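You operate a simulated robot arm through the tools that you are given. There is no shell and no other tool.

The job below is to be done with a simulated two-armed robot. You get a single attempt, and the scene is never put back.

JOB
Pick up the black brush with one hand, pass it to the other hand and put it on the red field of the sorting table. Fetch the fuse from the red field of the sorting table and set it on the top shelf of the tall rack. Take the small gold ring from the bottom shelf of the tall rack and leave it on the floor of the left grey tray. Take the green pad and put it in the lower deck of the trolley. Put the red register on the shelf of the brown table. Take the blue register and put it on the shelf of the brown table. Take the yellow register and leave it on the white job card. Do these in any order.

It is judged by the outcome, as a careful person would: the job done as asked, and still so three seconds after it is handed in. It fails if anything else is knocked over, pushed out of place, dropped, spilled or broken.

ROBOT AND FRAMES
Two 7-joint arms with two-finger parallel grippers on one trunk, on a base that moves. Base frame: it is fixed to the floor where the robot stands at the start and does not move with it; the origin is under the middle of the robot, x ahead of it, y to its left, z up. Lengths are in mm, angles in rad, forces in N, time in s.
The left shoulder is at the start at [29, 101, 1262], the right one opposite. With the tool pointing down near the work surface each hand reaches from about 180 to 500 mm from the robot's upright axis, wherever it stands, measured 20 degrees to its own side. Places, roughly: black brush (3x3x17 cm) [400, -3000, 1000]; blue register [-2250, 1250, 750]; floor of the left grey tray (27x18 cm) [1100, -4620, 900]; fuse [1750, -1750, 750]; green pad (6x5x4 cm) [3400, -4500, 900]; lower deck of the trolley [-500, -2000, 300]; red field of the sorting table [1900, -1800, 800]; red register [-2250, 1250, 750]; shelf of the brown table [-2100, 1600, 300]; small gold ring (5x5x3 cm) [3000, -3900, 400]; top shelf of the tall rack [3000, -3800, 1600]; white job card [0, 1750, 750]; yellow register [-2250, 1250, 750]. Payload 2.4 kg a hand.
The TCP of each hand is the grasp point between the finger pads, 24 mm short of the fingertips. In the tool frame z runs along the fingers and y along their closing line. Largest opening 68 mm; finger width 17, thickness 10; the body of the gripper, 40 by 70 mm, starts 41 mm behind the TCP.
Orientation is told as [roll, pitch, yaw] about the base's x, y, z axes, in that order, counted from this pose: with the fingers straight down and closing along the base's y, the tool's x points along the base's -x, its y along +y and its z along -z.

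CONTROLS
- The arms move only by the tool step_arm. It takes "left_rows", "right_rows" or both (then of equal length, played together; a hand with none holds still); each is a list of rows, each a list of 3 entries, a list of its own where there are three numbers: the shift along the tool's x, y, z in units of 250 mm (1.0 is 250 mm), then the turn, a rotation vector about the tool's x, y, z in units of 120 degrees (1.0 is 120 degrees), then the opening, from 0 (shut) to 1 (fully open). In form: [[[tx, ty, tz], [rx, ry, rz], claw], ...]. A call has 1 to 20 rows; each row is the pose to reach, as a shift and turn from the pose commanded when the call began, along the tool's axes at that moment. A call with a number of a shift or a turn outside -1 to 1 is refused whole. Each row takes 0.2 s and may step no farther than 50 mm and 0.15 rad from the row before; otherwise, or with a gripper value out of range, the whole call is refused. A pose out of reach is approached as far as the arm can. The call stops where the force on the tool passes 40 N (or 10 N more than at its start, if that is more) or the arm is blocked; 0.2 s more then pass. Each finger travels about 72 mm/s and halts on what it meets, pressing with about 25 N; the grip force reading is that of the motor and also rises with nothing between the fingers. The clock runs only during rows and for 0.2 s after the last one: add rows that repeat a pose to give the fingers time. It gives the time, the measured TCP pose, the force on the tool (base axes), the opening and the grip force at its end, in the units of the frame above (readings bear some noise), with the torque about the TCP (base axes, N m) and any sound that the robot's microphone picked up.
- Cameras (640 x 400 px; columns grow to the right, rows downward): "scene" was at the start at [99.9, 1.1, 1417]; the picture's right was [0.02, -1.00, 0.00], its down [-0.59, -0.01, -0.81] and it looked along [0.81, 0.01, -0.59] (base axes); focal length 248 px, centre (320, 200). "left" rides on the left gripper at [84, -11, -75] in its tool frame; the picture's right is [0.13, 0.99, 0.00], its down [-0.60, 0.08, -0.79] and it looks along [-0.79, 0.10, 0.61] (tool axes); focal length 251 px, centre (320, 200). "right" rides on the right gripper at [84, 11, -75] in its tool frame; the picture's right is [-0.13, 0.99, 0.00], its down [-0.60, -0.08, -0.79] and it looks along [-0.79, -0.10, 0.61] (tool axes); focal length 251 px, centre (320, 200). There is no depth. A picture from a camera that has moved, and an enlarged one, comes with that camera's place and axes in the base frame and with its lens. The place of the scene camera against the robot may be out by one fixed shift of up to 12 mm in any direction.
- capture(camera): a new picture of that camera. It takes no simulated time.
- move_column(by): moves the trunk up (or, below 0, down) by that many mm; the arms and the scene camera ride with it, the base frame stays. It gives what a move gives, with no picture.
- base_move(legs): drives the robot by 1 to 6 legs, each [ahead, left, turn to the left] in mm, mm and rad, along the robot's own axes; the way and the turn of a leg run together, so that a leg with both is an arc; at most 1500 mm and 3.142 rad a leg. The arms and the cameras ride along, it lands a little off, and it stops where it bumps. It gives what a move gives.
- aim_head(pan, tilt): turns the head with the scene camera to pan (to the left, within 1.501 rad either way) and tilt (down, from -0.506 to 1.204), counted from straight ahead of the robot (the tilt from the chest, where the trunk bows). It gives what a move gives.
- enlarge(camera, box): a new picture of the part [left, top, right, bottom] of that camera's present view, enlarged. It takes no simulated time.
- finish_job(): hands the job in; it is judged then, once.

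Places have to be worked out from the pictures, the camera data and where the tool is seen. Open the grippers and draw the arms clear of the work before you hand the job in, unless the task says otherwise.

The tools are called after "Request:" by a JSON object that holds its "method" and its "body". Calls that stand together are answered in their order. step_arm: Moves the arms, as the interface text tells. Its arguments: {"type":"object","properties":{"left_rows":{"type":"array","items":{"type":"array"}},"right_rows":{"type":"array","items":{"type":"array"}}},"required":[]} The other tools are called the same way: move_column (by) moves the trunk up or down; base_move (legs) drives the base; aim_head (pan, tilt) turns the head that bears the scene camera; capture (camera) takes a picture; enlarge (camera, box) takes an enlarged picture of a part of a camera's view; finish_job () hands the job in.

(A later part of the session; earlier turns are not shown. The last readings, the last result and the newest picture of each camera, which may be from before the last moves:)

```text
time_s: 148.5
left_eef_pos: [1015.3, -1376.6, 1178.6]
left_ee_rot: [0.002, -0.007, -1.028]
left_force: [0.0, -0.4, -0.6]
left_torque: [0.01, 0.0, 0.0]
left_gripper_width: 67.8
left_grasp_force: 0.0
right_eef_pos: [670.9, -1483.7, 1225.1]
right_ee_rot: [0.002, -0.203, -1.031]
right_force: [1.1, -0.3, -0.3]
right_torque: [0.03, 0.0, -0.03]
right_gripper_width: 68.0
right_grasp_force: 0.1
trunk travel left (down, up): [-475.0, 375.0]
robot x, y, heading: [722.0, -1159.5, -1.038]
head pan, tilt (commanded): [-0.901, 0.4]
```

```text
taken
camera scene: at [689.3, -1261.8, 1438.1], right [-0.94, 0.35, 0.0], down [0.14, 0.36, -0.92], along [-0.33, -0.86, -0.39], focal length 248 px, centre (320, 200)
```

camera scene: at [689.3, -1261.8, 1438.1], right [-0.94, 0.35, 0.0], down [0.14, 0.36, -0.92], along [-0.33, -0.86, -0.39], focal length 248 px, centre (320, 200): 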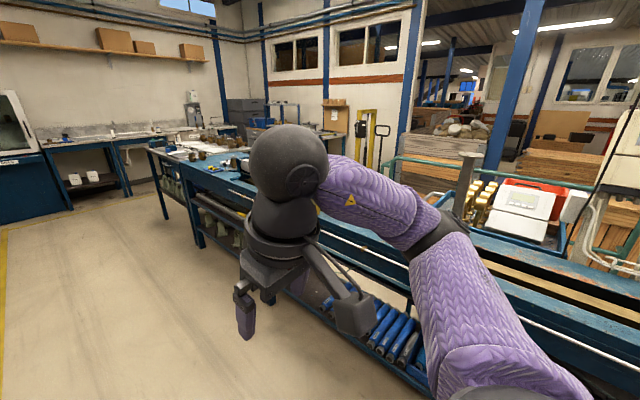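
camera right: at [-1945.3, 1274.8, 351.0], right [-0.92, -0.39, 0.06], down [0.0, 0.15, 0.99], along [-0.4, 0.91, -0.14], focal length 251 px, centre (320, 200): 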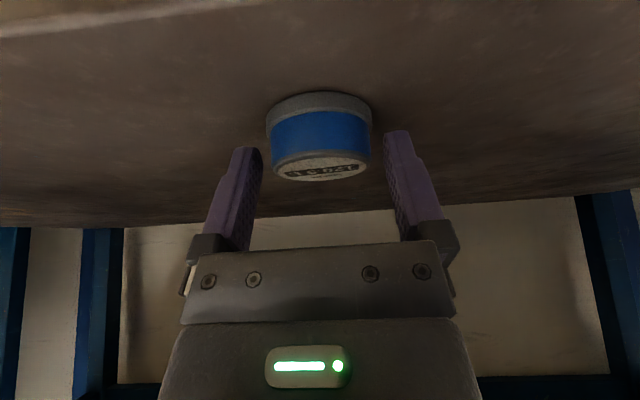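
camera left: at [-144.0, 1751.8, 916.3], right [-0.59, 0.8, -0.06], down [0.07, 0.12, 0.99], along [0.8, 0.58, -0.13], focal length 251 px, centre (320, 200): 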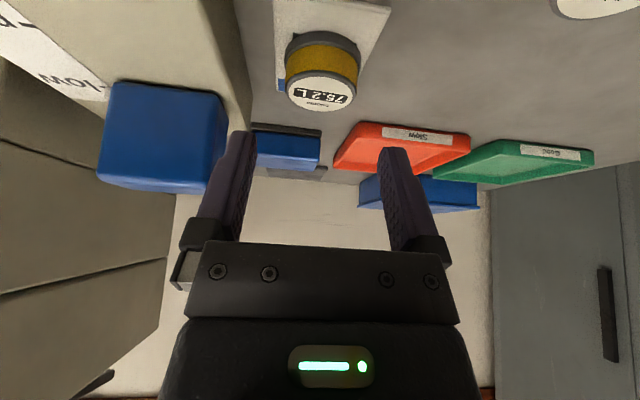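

The sorting table's front leg is about 600 mm left of my line, so there's room to turn. I'll drive 1050 mm further, then turn left to face the sorting table.

Request:
{"method": "base_move", "body": {"legs": [[1050, 0, 0.0], [0, 0, 1.565]]}}

Request:
{"method": "aim_head", "body": {"pan": 0.0, "tilt": 0.65}}

Request:
{"method": "capture", "body": {"camera": "scene"}}

```text
time_s: 157.7
left_eef_pos: [1488.9, -1766.1, 1179.6]
left_ee_rot: [0.003, -0.007, 0.538]
left_force: [1.0, 0.1, -0.4]
left_torque: [-0.01, 0.0, 0.02]
left_gripper_width: 68.2
left_grasp_force: 0.0
right_eef_pos: [1591.6, -2113.0, 1224.3]
right_ee_rot: [0.003, -0.202, 0.53]
right_force: [-0.7, -0.3, -0.3]
right_torque: [-0.03, -0.01, 0.01]
right_gripper_width: 68.4
right_grasp_force: 0.1
trunk travel left (down, up): [-475.0, 375.0]
robot x, y, heading: [1263.4, -2059.1, 0.531]
head pan, tilt (commanded): [-0.901, 0.4]
```

```text
time_s: 158.9
left_eef_pos: [1487.9, -1766.4, 1179.8]
left_ee_rot: [0.005, -0.006, 0.535]
left_force: [0.5, -0.3, -0.3]
left_torque: [0.02, -0.05, 0.01]
left_gripper_width: 67.9
left_grasp_force: 0.1
right_eef_pos: [1591.8, -2110.7, 1224.9]
right_ee_rot: [0.002, -0.202, 0.53]
right_force: [0.1, 0.5, 0.1]
right_torque: [-0.01, 0.0, 0.05]
right_gripper_width: 67.9
right_grasp_force: 0.1
trunk travel left (down, up): [-475.0, 375.0]
robot x, y, heading: [1262.9, -2060.4, 0.532]
head pan, tilt (commanded): [0.0, 0.649]
```

```text
taken
camera scene: at [1348.5, -2003.4, 1415.6], right [0.5, -0.86, 0.0], down [-0.52, -0.31, -0.8], along [0.69, 0.4, -0.6], focal length 248 px, centre (320, 200)
```

scene: 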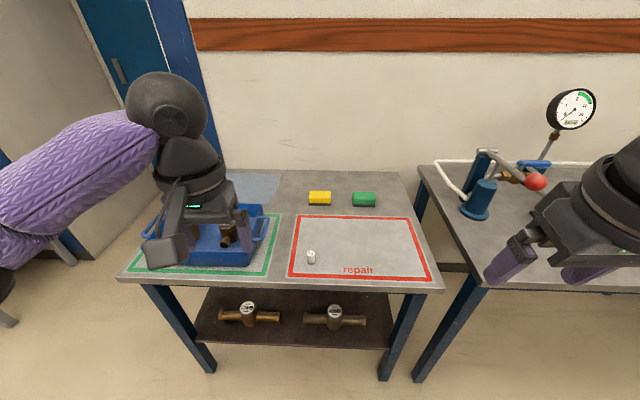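

The sorting table: red-bordered field marked "repair" at right with the small white fuse on it, a blue bin on the green field. Zooming in.

Request:
{"method": "enlarge", "body": {"camera": "scene", "box": [270, 175, 450, 295]}}

```text
3.33 times, centred on (360, 235) of scene
camera zoom: at [1348.5, -2003.4, 1415.6], right [0.5, -0.86, 0.0], down [-0.52, -0.31, -0.8], along [0.69, 0.4, -0.6], focal length 826 px, centre (187, 83)
```

zoom: 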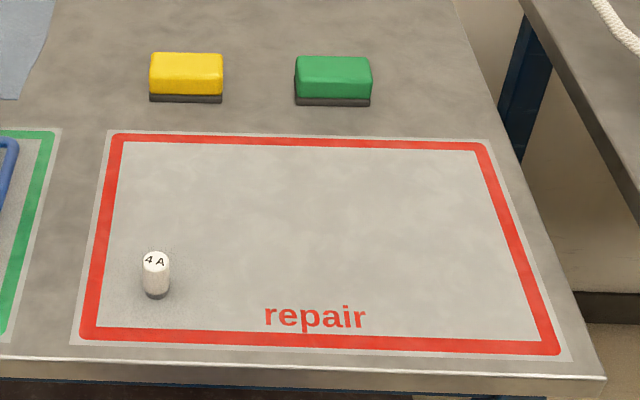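

The fuse is a small standing cylinder (≈25 mm × 48 mm) near (1769,-1729), about 604 mm ahead and 29 mm left. I'll lower the trunk 150 mm and move the base 150 forward, 100 right so the left hand can take it.

Request:
{"method": "move_column", "body": {"by": -150}}

Request:
{"method": "base_move", "body": {"legs": [[150, -100, 0.0]]}}

Request:
{"method": "capture", "body": {"camera": "scene"}}

Request:
{"method": "capture", "body": {"camera": "left"}}

```text
time_s: 160.7
left_eef_pos: [1487.6, -1766.7, 1028.7]
left_ee_rot: [0.003, -0.008, 0.534]
left_force: [-0.6, 0.1, -0.5]
left_torque: [0.0, 0.0, 0.01]
left_gripper_width: 68.3
left_grasp_force: 0.1
right_eef_pos: [1591.2, -2111.9, 1075.2]
right_ee_rot: [0.001, -0.201, 0.529]
right_force: [-0.2, -0.3, 0.6]
right_torque: [0.0, 0.01, 0.01]
right_gripper_width: 68.1
right_grasp_force: 0.0
trunk travel left (down, up): [-325.0, 525.0]
robot x, y, heading: [1260.9, -2060.9, 0.533]
head pan, tilt (commanded): [0.0, 0.649]
```

```text
time_s: 162.2
left_eef_pos: [1671.1, -1777.4, 1030.2]
left_ee_rot: [0.004, -0.007, 0.536]
left_force: [-0.2, 0.0, 0.5]
left_torque: [-0.02, 0.0, -0.04]
left_gripper_width: 68.0
left_grasp_force: 0.0
right_eef_pos: [1773.2, -2121.5, 1074.9]
right_ee_rot: [0.001, -0.202, 0.53]
right_force: [-0.2, -0.3, -0.3]
right_torque: [0.02, 0.01, 0.01]
right_gripper_width: 67.9
right_grasp_force: 0.1
trunk travel left (down, up): [-325.0, 525.0]
robot x, y, heading: [1444.1, -2070.4, 0.529]
head pan, tilt (commanded): [0.0, 0.649]
```

```text
taken
camera scene: at [1549.0, -2003.0, 1264.5], right [0.51, -0.86, 0.0], down [-0.52, -0.31, -0.8], along [0.69, 0.4, -0.6], focal length 248 px, centre (320, 200)
```

scene: 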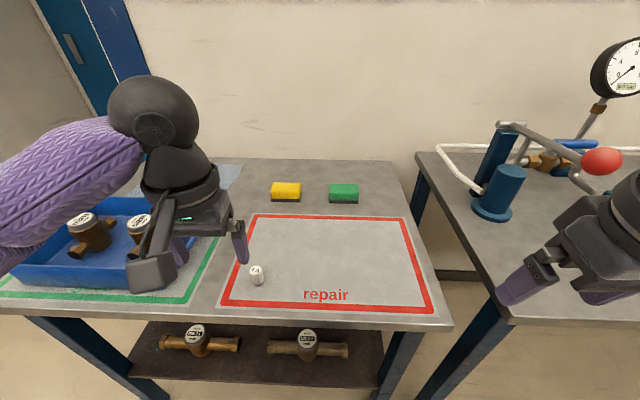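

```text
taken
camera left: at [1603.6, -1829.4, 1104.2], right [-0.62, 0.79, 0.0], down [0.48, 0.37, 0.8], along [0.63, 0.49, -0.6], focal length 251 px, centre (320, 200)
```

left: 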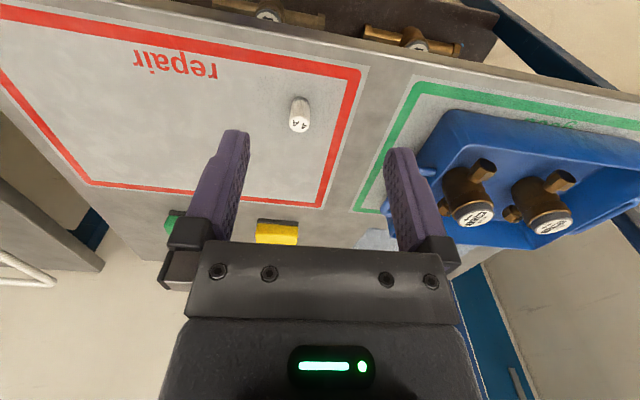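

The fuse is 113 mm ahead and 12 mm right of the left TCP. Moving to a tilted pre-grasp above-behind it.

Request:
{"method": "step_arm", "body": {"left_rows": [[[-0.05, -0.012, 0.11], [0, -0.0625, 0], 1], [[-0.1, -0.024, 0.22], [0, -0.125, 0], 1], [[-0.155, -0.036, 0.33], [0, -0.1875, 0], 0.8], [[-0.212, -0.048, 0.44], [0, -0.25, 0], 0.7], [[-0.212, -0.048, 0.44], [0, -0.25, 0], 0.7]]}}

Request:
{"method": "capture", "body": {"camera": "left"}}

Request:
{"method": "enlarge", "body": {"camera": "left", "box": [240, 0, 400, 100]}}

```text
time_s: 163.4
left_eef_pos: [1723.9, -1760.9, 919.2]
left_ee_rot: [0.003, -0.534, 0.534]
left_force: [-0.3, 0.1, -0.3]
left_torque: [0.0, 0.01, -0.02]
left_gripper_width: 47.8
left_grasp_force: 0.0
right_eef_pos: [1773.6, -2120.8, 1075.3]
right_ee_rot: [0.003, -0.203, 0.531]
right_force: [-0.2, -0.7, 0.1]
right_torque: [-0.02, 0.02, 0.01]
right_gripper_width: 68.0
right_grasp_force: 0.1
trunk travel left (down, up): [-325.0, 525.0]
robot x, y, heading: [1447.1, -2069.7, 0.53]
head pan, tilt (commanded): [0.0, 0.649]
```

```text
taken
camera left: at [1634.7, -1826.0, 942.0], right [-0.6, 0.8, -0.06], down [0.06, 0.13, 0.99], along [0.8, 0.59, -0.13], focal length 251 px, centre (320, 200)
```

left: 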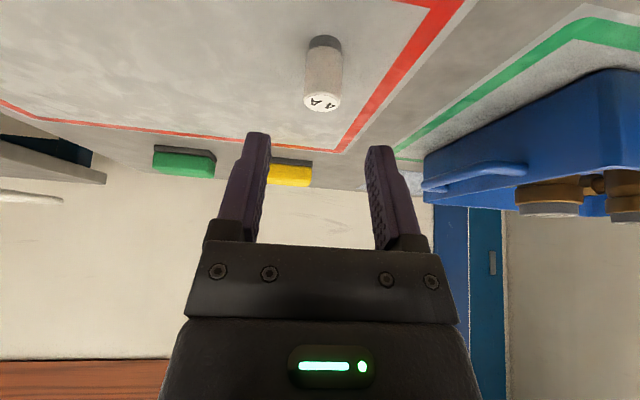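

```text
4.00 times, centred on (320, 50) of left
camera zoom: at [1634.7, -1826.0, 942.0], right [-0.6, 0.8, -0.06], down [0.06, 0.13, 0.99], along [0.8, 0.59, -0.13], focal length 1006 px, centre (320, 800)
```

zoom: 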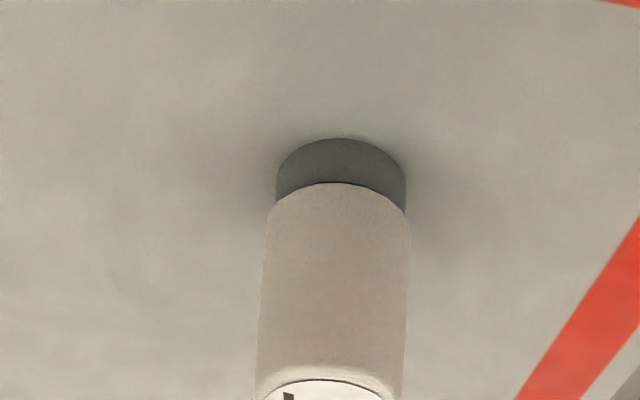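

Partial approach of 45 mm along the tool axis with a small lateral correction, then re-measure for the exact height.

Request:
{"method": "step_arm", "body": {"left_rows": [[[0, 0.01, 0.09], [0, 0, 0], 0.7], [[0, 0.01, 0.18], [0, 0, 0], 0.7], [[0, 0.01, 0.18], [0, 0, 0], 0.7]]}}

Request:
{"method": "enlarge", "body": {"camera": "left", "box": [200, 0, 440, 150]}}

```text
time_s: 164.2
left_eef_pos: [1740.4, -1746.2, 881.6]
left_ee_rot: [0.003, -0.532, 0.533]
left_force: [-0.1, -0.4, 0.8]
left_torque: [-0.01, 0.02, 0.0]
left_gripper_width: 47.5
left_grasp_force: 0.1
right_eef_pos: [1773.9, -2121.6, 1074.5]
right_ee_rot: [0.003, -0.202, 0.53]
right_force: [0.6, 0.1, -0.2]
right_torque: [0.01, 0.02, 0.05]
right_gripper_width: 68.1
right_grasp_force: 0.0
trunk travel left (down, up): [-325.0, 525.0]
robot x, y, heading: [1442.9, -2071.8, 0.526]
head pan, tilt (commanded): [0.0, 0.649]
```

```text
2.67 times, centred on (320, 75) of left
camera zoom: at [1652.0, -1812.5, 903.9], right [-0.6, 0.8, -0.06], down [0.06, 0.13, 0.99], along [0.8, 0.59, -0.13], focal length 670 px, centre (320, 533)
```

zoom: 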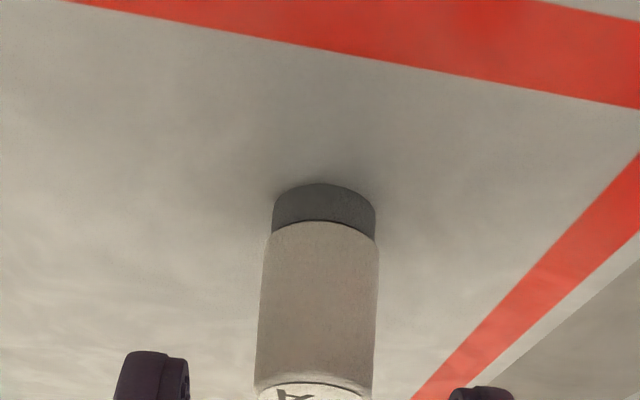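

Triangulation puts the fuse's base at z≈820 and its top at ≈860, centre 25 mm ahead. I'll go in 37 mm more, then close and lift.

Request:
{"method": "step_arm", "body": {"left_rows": [[[-0.002, -0.007, 0.08], [0, 0, 0], 0.7], [[-0.004, -0.007, 0.15], [0, 0, 0], 0.7], [[-0.004, -0.007, 0.15], [0, 0, 0], 0.7]]}}

Request:
{"method": "capture", "body": {"camera": "left"}}

```text
time_s: 165.0
left_eef_pos: [1759.4, -1735.8, 848.1]
left_ee_rot: [0.003, -0.53, 0.536]
left_force: [-0.2, 0.4, 0.3]
left_torque: [0.0, -0.01, 0.0]
left_gripper_width: 47.5
left_grasp_force: 0.0
right_eef_pos: [1773.0, -2121.9, 1075.1]
right_ee_rot: [0.003, -0.203, 0.532]
right_force: [0.0, 0.3, -0.3]
right_torque: [0.05, 0.03, -0.03]
right_gripper_width: 68.1
right_grasp_force: 0.0
trunk travel left (down, up): [-325.0, 525.0]
robot x, y, heading: [1444.1, -2067.5, 0.535]
head pan, tilt (commanded): [0.0, 0.649]
```

```text
taken
camera left: at [1670.2, -1802.3, 870.8], right [-0.6, 0.8, -0.06], down [0.06, 0.13, 0.99], along [0.8, 0.59, -0.13], focal length 251 px, centre (320, 200)
```

left: 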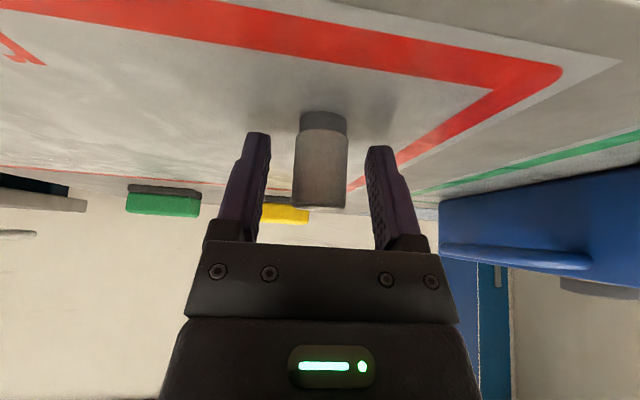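

The fuse is centred between the fingers, fingertips just above the table. Closing, then lifting 80 mm.

Request:
{"method": "step_arm", "body": {"left_rows": [[[0, 0, 0], [0, 0, 0], 0.5], [[0, 0, 0], [0, 0, 0], 0.3], [[0, 0, 0], [0, 0, 0], 0.2], [[0, 0, 0], [0, 0, 0], 0.2]]}}

Request:
{"method": "step_arm", "body": {"left_rows": [[[-0.04, 0, -0.07], [0, 0, 0], 0.2], [[-0.1, 0, -0.17], [0, 0, 0], 0.2], [[-0.16, 0, -0.275], [0, 0, 0], 0.2], [[-0.16, 0, -0.275], [0, 0, 0], 0.2]]}}

Request:
{"method": "capture", "body": {"camera": "left"}}

```text
time_s: 166.0
left_eef_pos: [1758.5, -1736.5, 848.9]
left_ee_rot: [0.005, -0.529, 0.535]
left_force: [-0.3, 0.7, -0.4]
left_torque: [-0.02, 0.0, 0.01]
left_gripper_width: 22.9
left_grasp_force: 24.8
right_eef_pos: [1774.1, -2122.2, 1074.9]
right_ee_rot: [0.003, -0.203, 0.53]
right_force: [0.1, -0.4, -0.4]
right_torque: [0.0, 0.0, 0.03]
right_gripper_width: 68.1
right_grasp_force: 0.0
trunk travel left (down, up): [-325.0, 525.0]
robot x, y, heading: [1446.2, -2064.9, 0.532]
head pan, tilt (commanded): [0.0, 0.649]
```

```text
time_s: 167.0
left_eef_pos: [1758.6, -1736.4, 928.5]
left_ee_rot: [0.004, -0.532, 0.533]
left_force: [-0.2, -0.4, -0.2]
left_torque: [0.01, 0.01, 0.02]
left_gripper_width: 22.9
left_grasp_force: 25.3
right_eef_pos: [1774.5, -2121.5, 1075.7]
right_ee_rot: [0.004, -0.202, 0.531]
right_force: [-0.2, 0.1, -0.5]
right_torque: [0.01, 0.01, 0.0]
right_gripper_width: 68.2
right_grasp_force: 0.0
trunk travel left (down, up): [-325.0, 525.0]
robot x, y, heading: [1448.0, -2069.1, 0.526]
head pan, tilt (commanded): [0.0, 0.649]
```

```text
taken
camera left: at [1669.3, -1802.1, 951.4], right [-0.6, 0.8, -0.06], down [0.06, 0.13, 0.99], along [0.8, 0.59, -0.13], focal length 251 px, centre (320, 200)
```

left: 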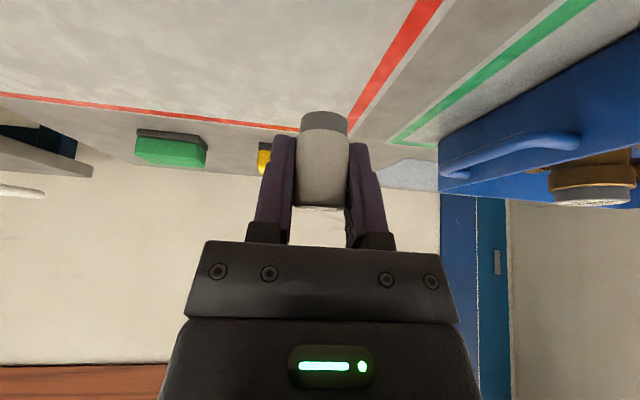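

Fuse secured (22.9 mm grip; its bottom is 28 mm below the TCP). Retract, back off, turn toward the far end and drive on.

Request:
{"method": "step_arm", "body": {"left_rows": [[[0.03, 0, -0.15], [0, 0, 0], 0.2], [[0.12, 0, -0.28], [0, 0, 0], 0.2], [[0.223, 0, -0.41], [0, 0, 0], 0.2]]}}

Request:
{"method": "base_move", "body": {"legs": [[-350, 0, 0.0], [0, 0, -1.571], [1200, 0, 0]]}}

Request:
{"method": "aim_head", "body": {"pan": 0.5, "tilt": 0.2}}

Request:
{"method": "capture", "body": {"camera": "scene"}}

Request:
{"method": "aim_head", "body": {"pan": -0.6, "tilt": 0.3}}

Request:
{"method": "capture", "body": {"camera": "scene"}}

```text
time_s: 167.8
left_eef_pos: [1672.2, -1790.4, 989.5]
left_ee_rot: [0.005, -0.532, 0.534]
left_force: [0.1, -0.6, -0.9]
left_torque: [0.0, -0.01, 0.02]
left_gripper_width: 22.6
left_grasp_force: 24.0
right_eef_pos: [1773.8, -2121.5, 1075.5]
right_ee_rot: [0.001, -0.203, 0.532]
right_force: [0.4, 0.2, 0.2]
right_torque: [0.03, 0.03, 0.02]
right_gripper_width: 68.0
right_grasp_force: 0.0
trunk travel left (down, up): [-325.0, 525.0]
robot x, y, heading: [1447.0, -2068.9, 0.536]
head pan, tilt (commanded): [0.0, 0.649]
```

```text
time_s: 179.6
left_eef_pos: [2050.5, -3501.5, 988.9]
left_ee_rot: [0.004, -0.531, -1.018]
left_force: [1.0, 0.0, -0.7]
left_torque: [0.03, 0.04, 0.02]
left_gripper_width: 22.6
left_grasp_force: 24.4
right_eef_pos: [1721.1, -3608.4, 1074.9]
right_ee_rot: [0.001, -0.202, -1.022]
right_force: [0.5, 0.2, 0.7]
right_torque: [-0.01, -0.04, 0.02]
right_gripper_width: 67.8
right_grasp_force: 0.0
trunk travel left (down, up): [-325.0, 525.0]
robot x, y, heading: [1765.5, -3281.6, -1.024]
head pan, tilt (commanded): [0.0, 0.649]
```

```text
time_s: 180.5
left_eef_pos: [2050.2, -3501.6, 988.3]
left_ee_rot: [0.004, -0.531, -1.018]
left_force: [-0.4, -0.1, -0.3]
left_torque: [0.02, -0.03, -0.01]
left_gripper_width: 22.5
left_grasp_force: 25.1
right_eef_pos: [1720.1, -3608.9, 1074.5]
right_ee_rot: [0.002, -0.202, -1.022]
right_force: [-0.1, -0.1, 0.4]
right_torque: [-0.01, -0.02, 0.0]
right_gripper_width: 68.0
right_grasp_force: 0.0
trunk travel left (down, up): [-325.0, 525.0]
robot x, y, heading: [1765.6, -3278.9, -1.024]
head pan, tilt (commanded): [0.499, 0.201]
```

```text
taken
camera scene: at [1861.0, -3364.1, 1305.5], right [-0.5, -0.87, 0.0], down [-0.17, 0.1, -0.98], along [0.85, -0.49, -0.2], focal length 248 px, centre (320, 200)
```

scene: 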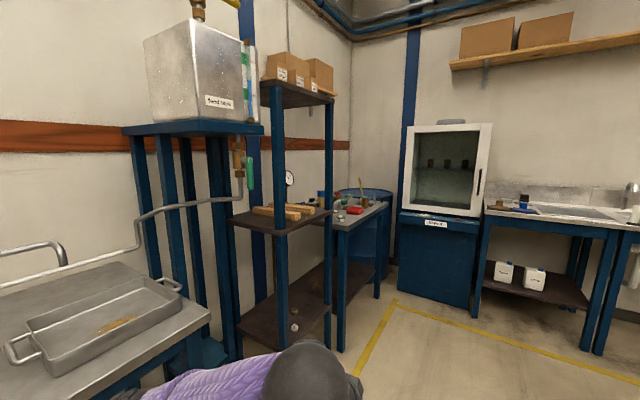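

```text
time_s: 181.8
left_eef_pos: [2050.6, -3501.9, 989.0]
left_ee_rot: [0.004, -0.532, -1.02]
left_force: [1.2, 0.6, -0.6]
left_torque: [0.01, 0.01, 0.01]
left_gripper_width: 22.6
left_grasp_force: 25.0
right_eef_pos: [1721.1, -3607.1, 1075.7]
right_ee_rot: [0.003, -0.203, -1.021]
right_force: [-0.4, -0.8, 1.3]
right_torque: [0.04, 0.0, 0.02]
right_gripper_width: 68.0
right_grasp_force: 0.3
trunk travel left (down, up): [-325.0, 525.0]
robot x, y, heading: [1767.5, -3279.8, -1.023]
head pan, tilt (commanded): [-0.6, 0.3]
```

```text
taken
camera scene: at [1775.6, -3410.8, 1296.3], right [-1.0, 0.05, 0.0], down [0.01, 0.3, -0.96], along [-0.05, -0.95, -0.3], focal length 248 px, centre (320, 200)
```

scene: 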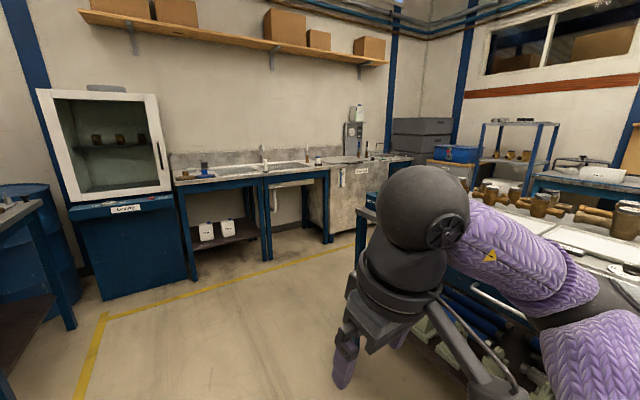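

The tall rack (boxes on the top shelf, wooden sticks mid, small rings at the bottom) is ahead-left. Zooming into it.

Request:
{"method": "aim_head", "body": {"pan": 0.5, "tilt": 0.2}}

Request:
{"method": "enlarge", "body": {"camera": "scene", "box": [200, 40, 400, 165]}}

Request:
{"method": "enlarge", "body": {"camera": "scene", "box": [200, 170, 400, 360]}}

```text
time_s: 183.2
left_eef_pos: [2051.3, -3501.4, 987.5]
left_ee_rot: [0.003, -0.53, -1.02]
left_force: [-0.5, 0.1, -0.9]
left_torque: [-0.03, -0.01, -0.02]
left_gripper_width: 22.7
left_grasp_force: 25.0
right_eef_pos: [1720.8, -3609.1, 1074.5]
right_ee_rot: [0.0, -0.203, -1.022]
right_force: [0.5, 0.2, -0.8]
right_torque: [0.02, 0.03, 0.03]
right_gripper_width: 68.3
right_grasp_force: 0.0
trunk travel left (down, up): [-325.0, 525.0]
robot x, y, heading: [1766.8, -3282.9, -1.026]
head pan, tilt (commanded): [0.499, 0.201]
```

```text
3.20 times, centred on (300, 102) of scene
camera zoom: at [1861.0, -3364.1, 1305.6], right [-0.5, -0.87, 0.0], down [-0.17, 0.1, -0.98], along [0.85, -0.49, -0.2], focal length 792 px, centre (384, 512)
```

zoom: 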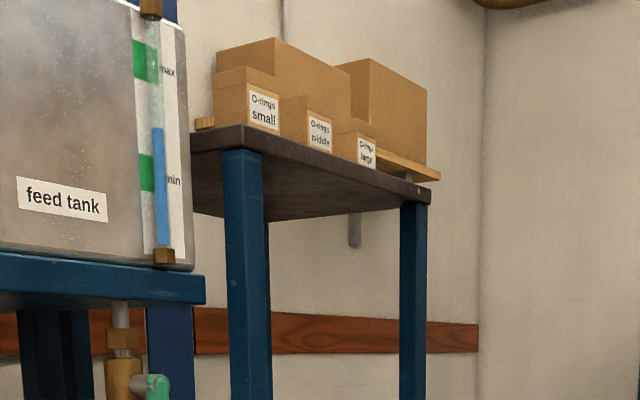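

```text
2.11 times, centred on (300, 265) of scene
camera zoom: at [1861.0, -3364.1, 1305.6], right [-0.5, -0.87, 0.0], down [-0.17, 0.1, -0.98], along [0.85, -0.49, -0.2], focal length 521 px, centre (362, 63)
```

zoom: 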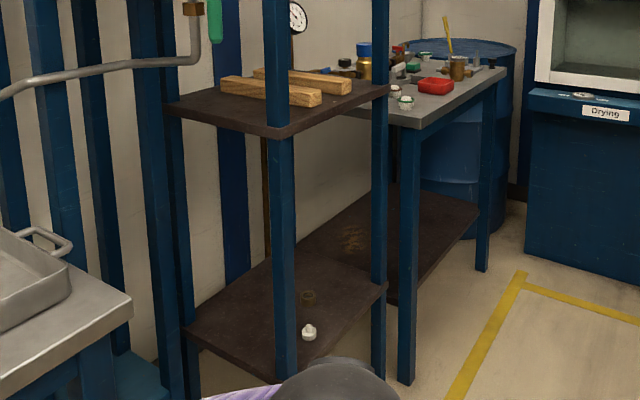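

The gold-brown ring is on the bottom shelf behind a white knob; three small O-ring boxes stand on the top shelf. I'll drive on 1030 mm and turn left to face the rack.

Request:
{"method": "base_move", "body": {"legs": [[1030, 0, -0.02], [0, 0, 1.571]]}}

Request:
{"method": "aim_head", "body": {"pan": 0.0, "tilt": 0.1}}

Request:
{"method": "capture", "body": {"camera": "scene"}}

Request:
{"method": "aim_head", "body": {"pan": 0.0, "tilt": 0.7}}

Request:
{"method": "capture", "body": {"camera": "scene"}}

```text
time_s: 192.4
left_eef_pos: [2532.0, -3896.2, 988.8]
left_ee_rot: [0.003, -0.529, 0.541]
left_force: [-0.2, 0.5, -0.4]
left_torque: [-0.01, -0.03, 0.0]
left_gripper_width: 22.8
left_grasp_force: 24.9
right_eef_pos: [2634.5, -4227.6, 1075.2]
right_ee_rot: [0.002, -0.202, 0.538]
right_force: [0.4, -0.9, -0.3]
right_torque: [-0.03, 0.05, 0.0]
right_gripper_width: 67.8
right_grasp_force: 0.1
trunk travel left (down, up): [-325.0, 525.0]
robot x, y, heading: [2307.5, -4179.4, 0.544]
head pan, tilt (commanded): [0.499, 0.201]
```

```text
time_s: 193.3
left_eef_pos: [2530.7, -3895.0, 988.9]
left_ee_rot: [0.004, -0.532, 0.54]
left_force: [-0.9, -0.2, -0.8]
left_torque: [0.0, 0.01, 0.02]
left_gripper_width: 22.6
left_grasp_force: 25.1
right_eef_pos: [2634.6, -4227.9, 1074.9]
right_ee_rot: [0.001, -0.203, 0.54]
right_force: [-0.5, -0.5, 0.7]
right_torque: [0.02, 0.01, -0.01]
right_gripper_width: 68.0
right_grasp_force: 0.0
trunk travel left (down, up): [-325.0, 525.0]
robot x, y, heading: [2309.7, -4177.0, 0.534]
head pan, tilt (commanded): [0.0, 0.099]
```

```text
taken
camera scene: at [2413.1, -4107.1, 1314.9], right [0.51, -0.86, 0.0], down [-0.09, -0.05, -0.99], along [0.85, 0.51, -0.1], focal length 248 px, centre (320, 200)
```

scene: 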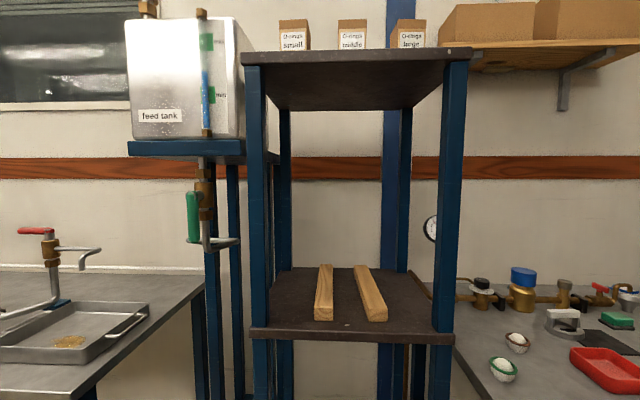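

```text
time_s: 194.3
left_eef_pos: [2532.4, -3896.0, 989.4]
left_ee_rot: [0.004, -0.531, 0.541]
left_force: [-0.5, 0.4, -0.8]
left_torque: [0.0, 0.01, -0.01]
left_gripper_width: 22.5
left_grasp_force: 24.8
right_eef_pos: [2634.7, -4227.0, 1074.3]
right_ee_rot: [0.002, -0.202, 0.539]
right_force: [-0.7, -0.6, 0.1]
right_torque: [0.02, 0.01, 0.03]
right_gripper_width: 68.0
right_grasp_force: 0.1
trunk travel left (down, up): [-325.0, 525.0]
robot x, y, heading: [2308.3, -4176.1, 0.537]
head pan, tilt (commanded): [0.0, 0.7]
```

```text
taken
camera scene: at [2407.0, -4110.8, 1260.2], right [0.51, -0.86, 0.0], down [-0.55, -0.33, -0.77], along [0.66, 0.39, -0.64], focal length 248 px, centre (320, 200)
```

scene: 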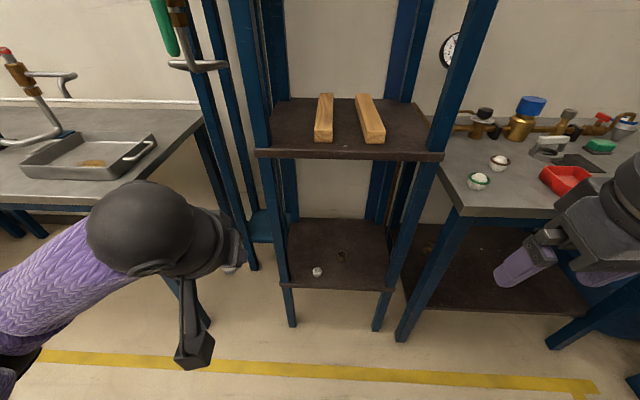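

The rack is squarely ahead: front posts ≈660 mm from my axis, top shelf ≈z 1580, bottom shelf ≈z 330. I'll raise the trunk fully to see the top shelf from above.

Request:
{"method": "move_column", "body": {"by": 525}}

Request:
{"method": "aim_head", "body": {"pan": 0.0, "tilt": 0.4}}

Request:
{"method": "capture", "body": {"camera": "scene"}}

```text
refused: 525 is not a number from -400 to 400
```

```text
time_s: 195.1
left_eef_pos: [2530.8, -3894.5, 988.2]
left_ee_rot: [0.003, -0.53, 0.541]
left_force: [0.3, -0.2, -0.3]
left_torque: [-0.02, 0.0, -0.02]
left_gripper_width: 22.6
left_grasp_force: 25.5
right_eef_pos: [2633.9, -4227.5, 1075.2]
right_ee_rot: [0.001, -0.202, 0.536]
right_force: [0.2, 0.5, 0.1]
right_torque: [-0.01, 0.0, 0.02]
right_gripper_width: 67.7
right_grasp_force: 0.1
trunk travel left (down, up): [-325.0, 525.0]
robot x, y, heading: [2304.3, -4177.4, 0.54]
head pan, tilt (commanded): [0.0, 0.4]
```

```text
taken
camera scene: at [2413.6, -4106.8, 1286.9], right [0.51, -0.86, 0.0], down [-0.34, -0.2, -0.92], along [0.79, 0.47, -0.39], focal length 248 px, centre (320, 200)
```

scene: 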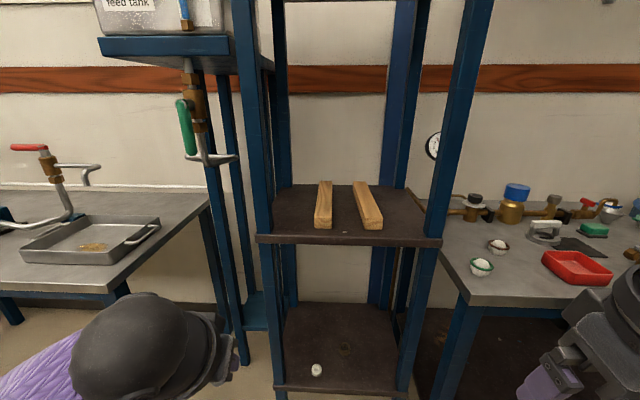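

The trunk takes at most 400 per call; raising in two calls.

Request:
{"method": "move_column", "body": {"by": 400}}

Request:
{"method": "move_column", "body": {"by": 125}}

Request:
{"method": "capture", "body": {"camera": "scene"}}

```text
time_s: 198.9
left_eef_pos: [2531.2, -3895.5, 1389.1]
left_ee_rot: [0.003, -0.531, 0.541]
left_force: [0.5, -0.4, 0.4]
left_torque: [0.02, 0.04, 0.01]
left_gripper_width: 22.7
left_grasp_force: 25.2
right_eef_pos: [2634.2, -4226.3, 1475.4]
right_ee_rot: [0.001, -0.202, 0.538]
right_force: [1.0, 0.7, 0.4]
right_torque: [0.02, 0.02, 0.03]
right_gripper_width: 68.1
right_grasp_force: 0.1
trunk travel left (down, up): [-725.0, 125.0]
robot x, y, heading: [2307.3, -4177.9, 0.534]
head pan, tilt (commanded): [0.0, 0.4]
```

```text
time_s: 200.5
left_eef_pos: [2531.7, -3895.1, 1513.1]
left_ee_rot: [0.002, -0.53, 0.542]
left_force: [-0.5, 0.3, -1.5]
left_torque: [-0.01, -0.04, 0.0]
left_gripper_width: 22.8
left_grasp_force: 25.4
right_eef_pos: [2634.0, -4227.2, 1599.6]
right_ee_rot: [0.003, -0.202, 0.537]
right_force: [0.1, 1.2, 0.0]
right_torque: [-0.03, -0.01, 0.0]
right_gripper_width: 68.2
right_grasp_force: 0.1
trunk travel left (down, up): [-850.0, 0.0]
robot x, y, heading: [2306.1, -4180.6, 0.545]
head pan, tilt (commanded): [0.0, 0.4]
```

```text
taken
camera scene: at [2384.9, -4124.0, 1813.0], right [0.51, -0.86, 0.0], down [-0.33, -0.2, -0.92], along [0.79, 0.47, -0.39], focal length 248 px, centre (320, 200)
```

scene: 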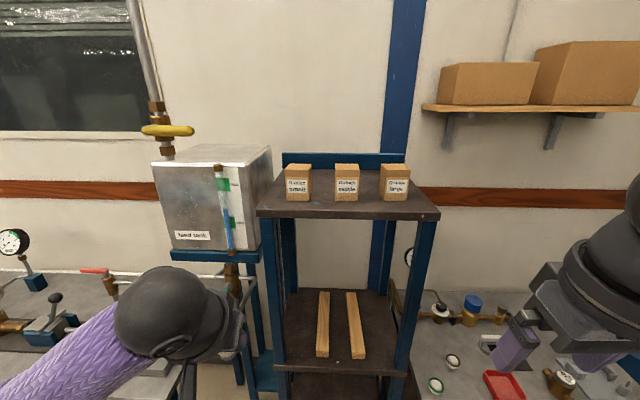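

Request:
{"method": "enlarge", "body": {"camera": "scene", "box": [230, 130, 470, 280]}}

```text
2.67 times, centred on (350, 205) of scene
camera zoom: at [2384.9, -4124.0, 1813.0], right [0.51, -0.86, 0.0], down [-0.33, -0.2, -0.92], along [0.79, 0.47, -0.39], focal length 660 px, centre (240, 187)
```

zoom: 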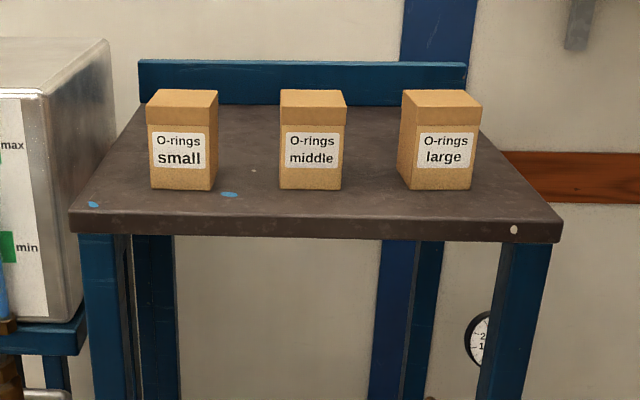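

Triangulating the two views: top shelf z≈1561, front edge ≈634 mm ahead, boxes start ≈58 mm behind the edge. I'll set the fuse in front of the gap between the "small" and "middle" boxes. First raise the left hand to z≈1630 and drive closer.

Request:
{"method": "step_arm", "body": {"left_rows": [[[-0.08, 0, -0.14], [0, 0, 0], 0.2], [[-0.16, 0, -0.27], [0, 0, 0], 0.2], [[-0.235, 0, -0.4], [0, 0, 0], 0.2]]}}

Request:
{"method": "base_move", "body": {"legs": [[110, -120, -0.015]]}}

Request:
{"method": "capture", "body": {"camera": "scene"}}

Request:
{"method": "capture", "body": {"camera": "left"}}

```text
time_s: 201.3
left_eef_pos: [2533.0, -3896.3, 1631.1]
left_ee_rot: [0.003, -0.531, 0.54]
left_force: [-0.2, -0.6, -1.0]
left_torque: [0.03, 0.02, -0.04]
left_gripper_width: 22.7
left_grasp_force: 25.2
right_eef_pos: [2635.2, -4228.1, 1599.3]
right_ee_rot: [0.002, -0.203, 0.537]
right_force: [0.5, 0.7, 0.4]
right_torque: [0.01, 0.03, 0.02]
right_gripper_width: 67.9
right_grasp_force: 0.1
trunk travel left (down, up): [-850.0, 0.0]
robot x, y, heading: [2307.0, -4175.9, 0.538]
head pan, tilt (commanded): [0.0, 0.4]
```

```text
time_s: 202.7
left_eef_pos: [2691.5, -3944.8, 1630.6]
left_ee_rot: [0.002, -0.531, 0.528]
left_force: [-1.4, 0.1, 0.1]
left_torque: [0.02, 0.01, -0.02]
left_gripper_width: 22.7
left_grasp_force: 25.3
right_eef_pos: [2789.2, -4277.9, 1600.0]
right_ee_rot: [0.001, -0.201, 0.527]
right_force: [0.1, -0.1, 0.4]
right_torque: [0.02, 0.03, -0.01]
right_gripper_width: 67.7
right_grasp_force: 0.1
trunk travel left (down, up): [-850.0, 0.0]
robot x, y, heading: [2459.3, -4222.7, 0.528]
head pan, tilt (commanded): [0.0, 0.4]
```

```text
taken
camera scene: at [2540.8, -4171.2, 1813.1], right [0.5, -0.86, 0.0], down [-0.34, -0.2, -0.92], along [0.8, 0.46, -0.39], focal length 248 px, centre (320, 200)
```

scene: 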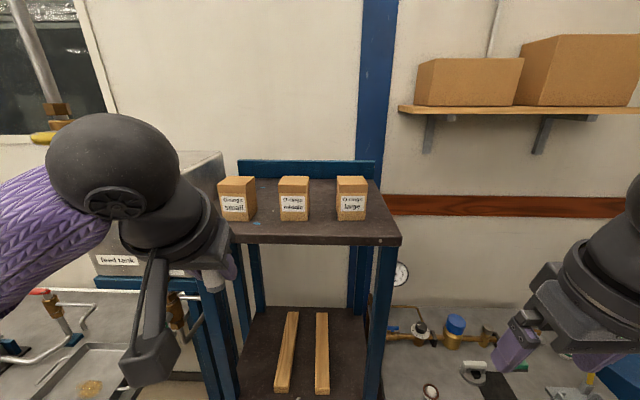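

```text
taken
camera left: at [2601.6, -4009.6, 1653.0], right [-0.6, 0.8, -0.06], down [0.06, 0.13, 0.99], along [0.8, 0.59, -0.13], focal length 251 px, centre (320, 200)
```

left: 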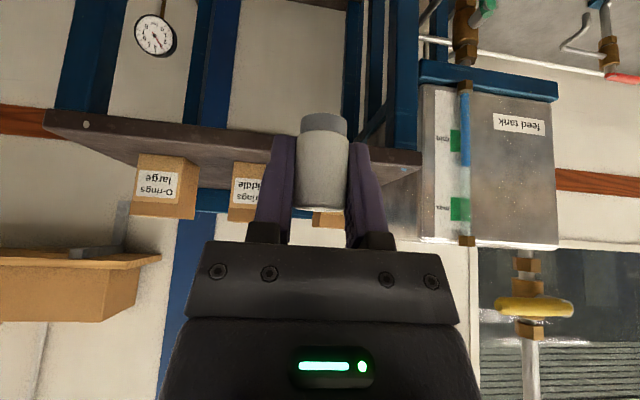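

Request:
{"method": "enlarge", "body": {"camera": "left", "box": [30, 90, 270, 240]}}

Request:
{"method": "enlarge", "body": {"camera": "scene", "box": [180, 150, 420, 300]}}

```text
2.67 times, centred on (150, 165) of left
camera zoom: at [2601.6, -4009.6, 1653.0], right [-0.6, 0.8, -0.06], down [0.06, 0.13, 0.99], along [0.8, 0.59, -0.13], focal length 670 px, centre (773, 293)
```

zoom: 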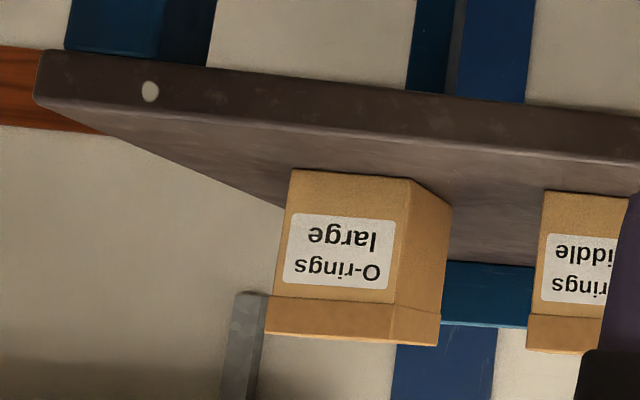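

```text
2.67 times, centred on (300, 225) of scene
camera zoom: at [2540.8, -4171.2, 1813.1], right [0.5, -0.86, 0.0], down [-0.34, -0.2, -0.92], along [0.8, 0.46, -0.39], focal length 660 px, centre (373, 133)
```

zoom: 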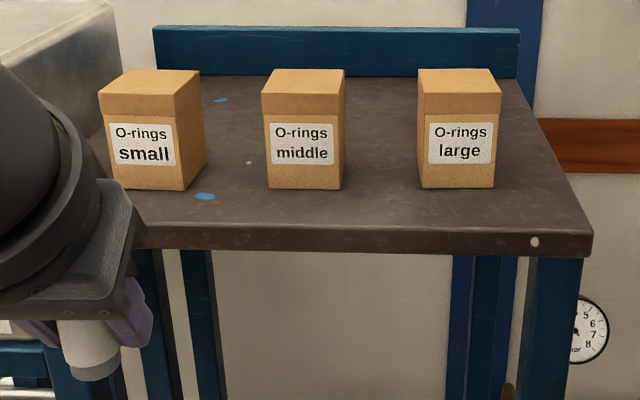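

Refined: shelf z≈1570, edge ≈505 mm ahead, box fronts 52 mm behind the edge; the left hand is already lined up with the gap. I'll drive 80 mm closer and then extend the hand over the shelf.

Request:
{"method": "base_move", "body": {"legs": [[80, 0, 0.0]]}}

Request:
{"method": "step_arm", "body": {"left_rows": [[[-0.12, 0, 0.07], [0, 0, 0], 0.2], [[-0.24, 0, 0.14], [0, 0, 0], 0.2]]}}

Request:
{"method": "capture", "body": {"camera": "left"}}

Request:
{"method": "enlarge", "body": {"camera": "scene", "box": [160, 150, 400, 300]}}

```text
time_s: 203.8
left_eef_pos: [2762.2, -3904.0, 1630.7]
left_ee_rot: [0.005, -0.531, 0.53]
left_force: [0.4, -0.3, -1.3]
left_torque: [-0.03, 0.03, 0.03]
left_gripper_width: 23.1
left_grasp_force: 24.8
right_eef_pos: [2859.4, -4235.4, 1599.3]
right_ee_rot: [0.003, -0.202, 0.528]
right_force: [-0.4, -0.3, 0.8]
right_torque: [-0.03, 0.0, -0.03]
right_gripper_width: 67.8
right_grasp_force: 0.1
trunk travel left (down, up): [-850.0, 0.0]
robot x, y, heading: [2532.2, -4180.4, 0.532]
head pan, tilt (commanded): [0.0, 0.4]
```

```text
time_s: 204.4
left_eef_pos: [2821.7, -3868.1, 1628.9]
left_ee_rot: [0.006, -0.529, 0.528]
left_force: [-0.2, 0.2, 0.0]
left_torque: [-0.02, 0.0, 0.0]
left_gripper_width: 22.6
left_grasp_force: 24.7
right_eef_pos: [2860.8, -4237.2, 1597.7]
right_ee_rot: [0.002, -0.202, 0.527]
right_force: [0.0, -0.8, 0.1]
right_torque: [0.03, 0.05, 0.03]
right_gripper_width: 68.1
right_grasp_force: 0.0
trunk travel left (down, up): [-850.0, 0.0]
robot x, y, heading: [2529.0, -4182.8, 0.527]
head pan, tilt (commanded): [0.0, 0.4]
```

```text
taken
camera left: at [2732.6, -3933.8, 1652.1], right [-0.6, 0.8, -0.06], down [0.07, 0.12, 0.99], along [0.8, 0.59, -0.13], focal length 251 px, centre (320, 200)
```

left: 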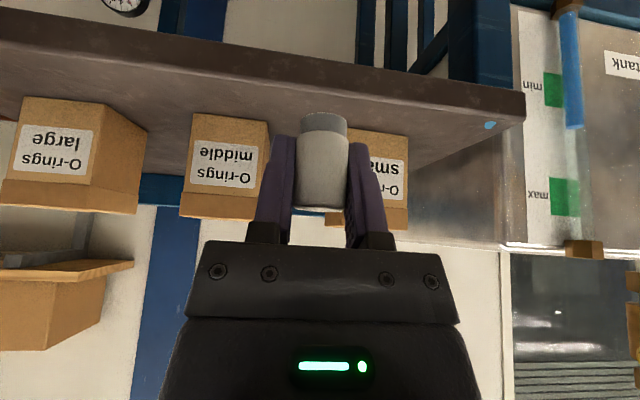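

```text
2.67 times, centred on (280, 225) of scene
camera zoom: at [2611.9, -4130.4, 1812.9], right [0.5, -0.86, 0.0], down [-0.34, -0.2, -0.92], along [0.8, 0.46, -0.39], focal length 660 px, centre (427, 133)
```

zoom: 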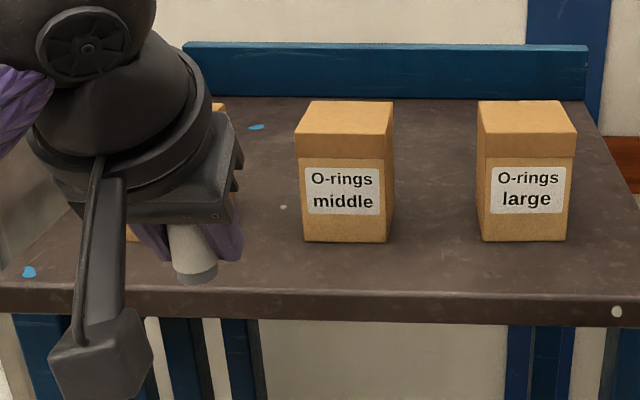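

The box fronts are 78 mm ahead of the TCP and the shelf edge 26 mm ahead. I'll move forward 49 mm (fuse then ≈28 mm inside the edge, 24 mm before the boxes) and down to just above the shelf.

Request:
{"method": "step_arm", "body": {"left_rows": [[[-0.169, -0.014, 0.0994], [0, 0, 0], 0.2], [[-0.14, -0.014, 0.145], [0, 0, 0], 0.2], [[-0.12, -0.014, 0.182], [0, 0, 0], 0.2], [[-0.12, -0.014, 0.182], [0, 0, 0], 0.2]]}}

Request:
{"method": "capture", "body": {"camera": "left"}}

Request:
{"method": "enlarge", "body": {"camera": "scene", "box": [160, 150, 400, 300]}}

```text
time_s: 205.4
left_eef_pos: [2864.3, -3847.8, 1605.2]
left_ee_rot: [0.005, -0.53, 0.532]
left_force: [0.6, -0.4, -0.4]
left_torque: [0.01, -0.02, -0.01]
left_gripper_width: 22.8
left_grasp_force: 24.7
right_eef_pos: [2858.8, -4236.6, 1599.6]
right_ee_rot: [0.003, -0.203, 0.527]
right_force: [1.3, 0.0, -0.5]
right_torque: [-0.02, -0.05, 0.02]
right_gripper_width: 68.0
right_grasp_force: 0.0
trunk travel left (down, up): [-850.0, 0.0]
robot x, y, heading: [2530.6, -4181.8, 0.526]
head pan, tilt (commanded): [0.0, 0.4]
```

```text
taken
camera left: at [2774.7, -3913.4, 1628.1], right [-0.6, 0.8, -0.06], down [0.06, 0.13, 0.99], along [0.8, 0.59, -0.13], focal length 251 px, centre (320, 200)
```

left: 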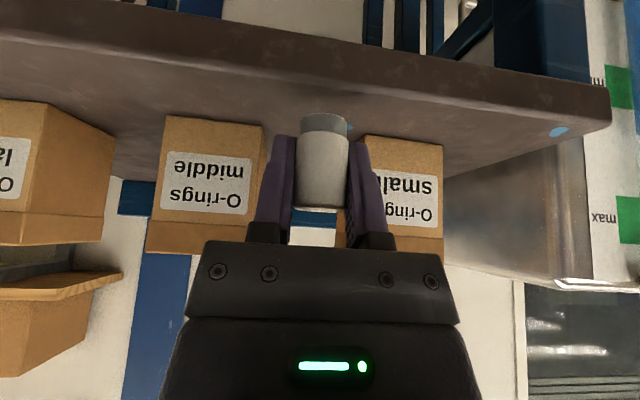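

```text
2.67 times, centred on (280, 225) of scene
camera zoom: at [2610.4, -4131.0, 1813.1], right [0.5, -0.86, 0.0], down [-0.34, -0.2, -0.92], along [0.8, 0.46, -0.39], focal length 660 px, centre (427, 133)
```

zoom: 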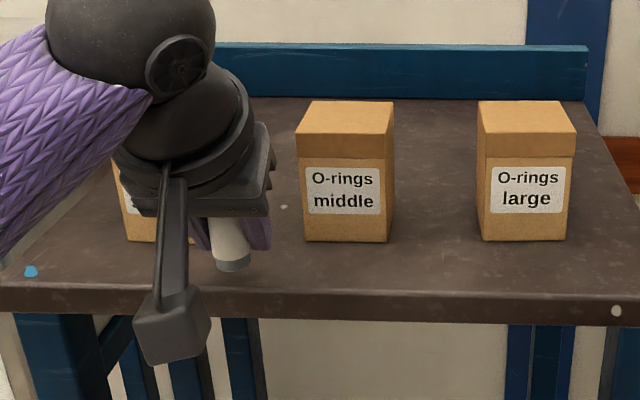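

Request:
{"method": "enlarge", "body": {"camera": "left", "box": [200, 0, 456, 160]}}

```text
2.50 times, centred on (328, 80) of left
camera zoom: at [2774.7, -3913.4, 1628.1], right [-0.6, 0.8, -0.06], down [0.06, 0.13, 0.99], along [0.8, 0.59, -0.13], focal length 629 px, centre (300, 500)
```

zoom: 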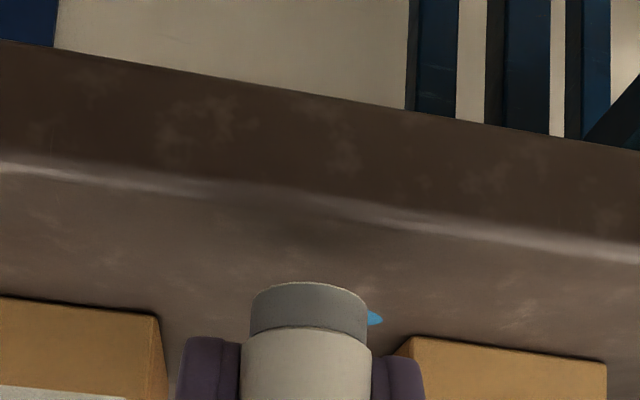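

The fuse is ≈23 mm inside the shelf edge and 14 mm before the boxes, roughly 6 mm above the shelf. Lowering in small rows to contact.

Request:
{"method": "step_arm", "body": {"left_rows": [[[0.004, 0, 0.0069], [0, 0, 0], 0.2], [[0.0081, 0, 0.0138], [0, 0, 0], 0.2], [[0.0101, 0, 0.0172], [0, 0, 0], 0.2], [[0.0121, 0, 0.0207], [0, 0, 0], 0.2]]}}

```text
time_s: 206.4
left_eef_pos: [2864.3, -3848.5, 1601.4]
left_ee_rot: [0.004, -0.532, 0.53]
left_force: [-0.1, 0.0, 0.2]
left_torque: [0.02, 0.02, -0.01]
left_gripper_width: 23.0
left_grasp_force: 24.8
right_eef_pos: [2857.5, -4236.3, 1599.6]
right_ee_rot: [0.003, -0.202, 0.528]
right_force: [0.0, -0.3, 0.7]
right_torque: [0.01, -0.01, -0.01]
right_gripper_width: 68.1
right_grasp_force: 0.0
trunk travel left (down, up): [-850.0, 0.0]
robot x, y, heading: [2531.3, -4182.1, 0.529]
head pan, tilt (commanded): [0.0, 0.4]
```

Request:
{"method": "step_arm", "body": {"left_rows": [[[0.004, 0, 0.0069], [0, 0, 0], 0.2], [[0.006, 0, 0.0103], [0, 0, 0], 0.2], [[0.0081, 0, 0.0138], [0, 0, 0], 0.2]]}}

```text
time_s: 207.2
left_eef_pos: [2864.6, -3847.7, 1595.8]
left_ee_rot: [0.006, -0.533, 0.53]
left_force: [-0.1, 0.3, -0.5]
left_torque: [0.0, 0.0, 0.04]
left_gripper_width: 22.8
left_grasp_force: 25.5
right_eef_pos: [2858.6, -4236.9, 1600.4]
right_ee_rot: [0.002, -0.202, 0.527]
right_force: [0.8, -0.8, 0.4]
right_torque: [0.03, 0.0, -0.02]
right_gripper_width: 67.9
right_grasp_force: 0.1
trunk travel left (down, up): [-850.0, 0.0]
robot x, y, heading: [2532.3, -4182.8, 0.529]
head pan, tilt (commanded): [0.0, 0.4]
```

Still no contact at TCP z 1596; continuing in 2 mm rows.

Request:
{"method": "step_arm", "body": {"left_rows": [[[0.003, 0, 0.0052], [0, 0, 0], 0.2], [[0.006, 0, 0.0103], [0, 0, 0], 0.2], [[0.009, 0, 0.0155], [0, 0, 0], 0.2]]}}

Request:
{"method": "enlarge", "body": {"camera": "left", "box": [200, 0, 456, 160]}}

```text
time_s: 208.0
left_eef_pos: [2864.9, -3847.1, 1592.8]
left_ee_rot: [0.005, -0.529, 0.529]
left_force: [-0.5, -0.4, -0.2]
left_torque: [0.0, -0.02, 0.0]
left_gripper_width: 22.8
left_grasp_force: 24.7
right_eef_pos: [2858.4, -4236.1, 1599.3]
right_ee_rot: [0.001, -0.203, 0.527]
right_force: [0.4, 0.0, -0.1]
right_torque: [0.01, 0.03, 0.0]
right_gripper_width: 68.1
right_grasp_force: 0.1
trunk travel left (down, up): [-850.0, 0.0]
robot x, y, heading: [2534.0, -4184.9, 0.525]
head pan, tilt (commanded): [0.0, 0.4]
```

```text
2.50 times, centred on (328, 80) of left
camera zoom: at [2774.9, -3912.6, 1615.2], right [-0.6, 0.8, -0.06], down [0.06, 0.12, 0.99], along [0.8, 0.59, -0.13], focal length 629 px, centre (300, 500)
```

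zoom: 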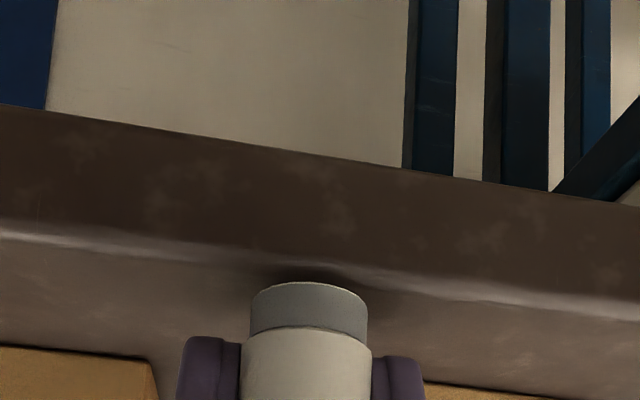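

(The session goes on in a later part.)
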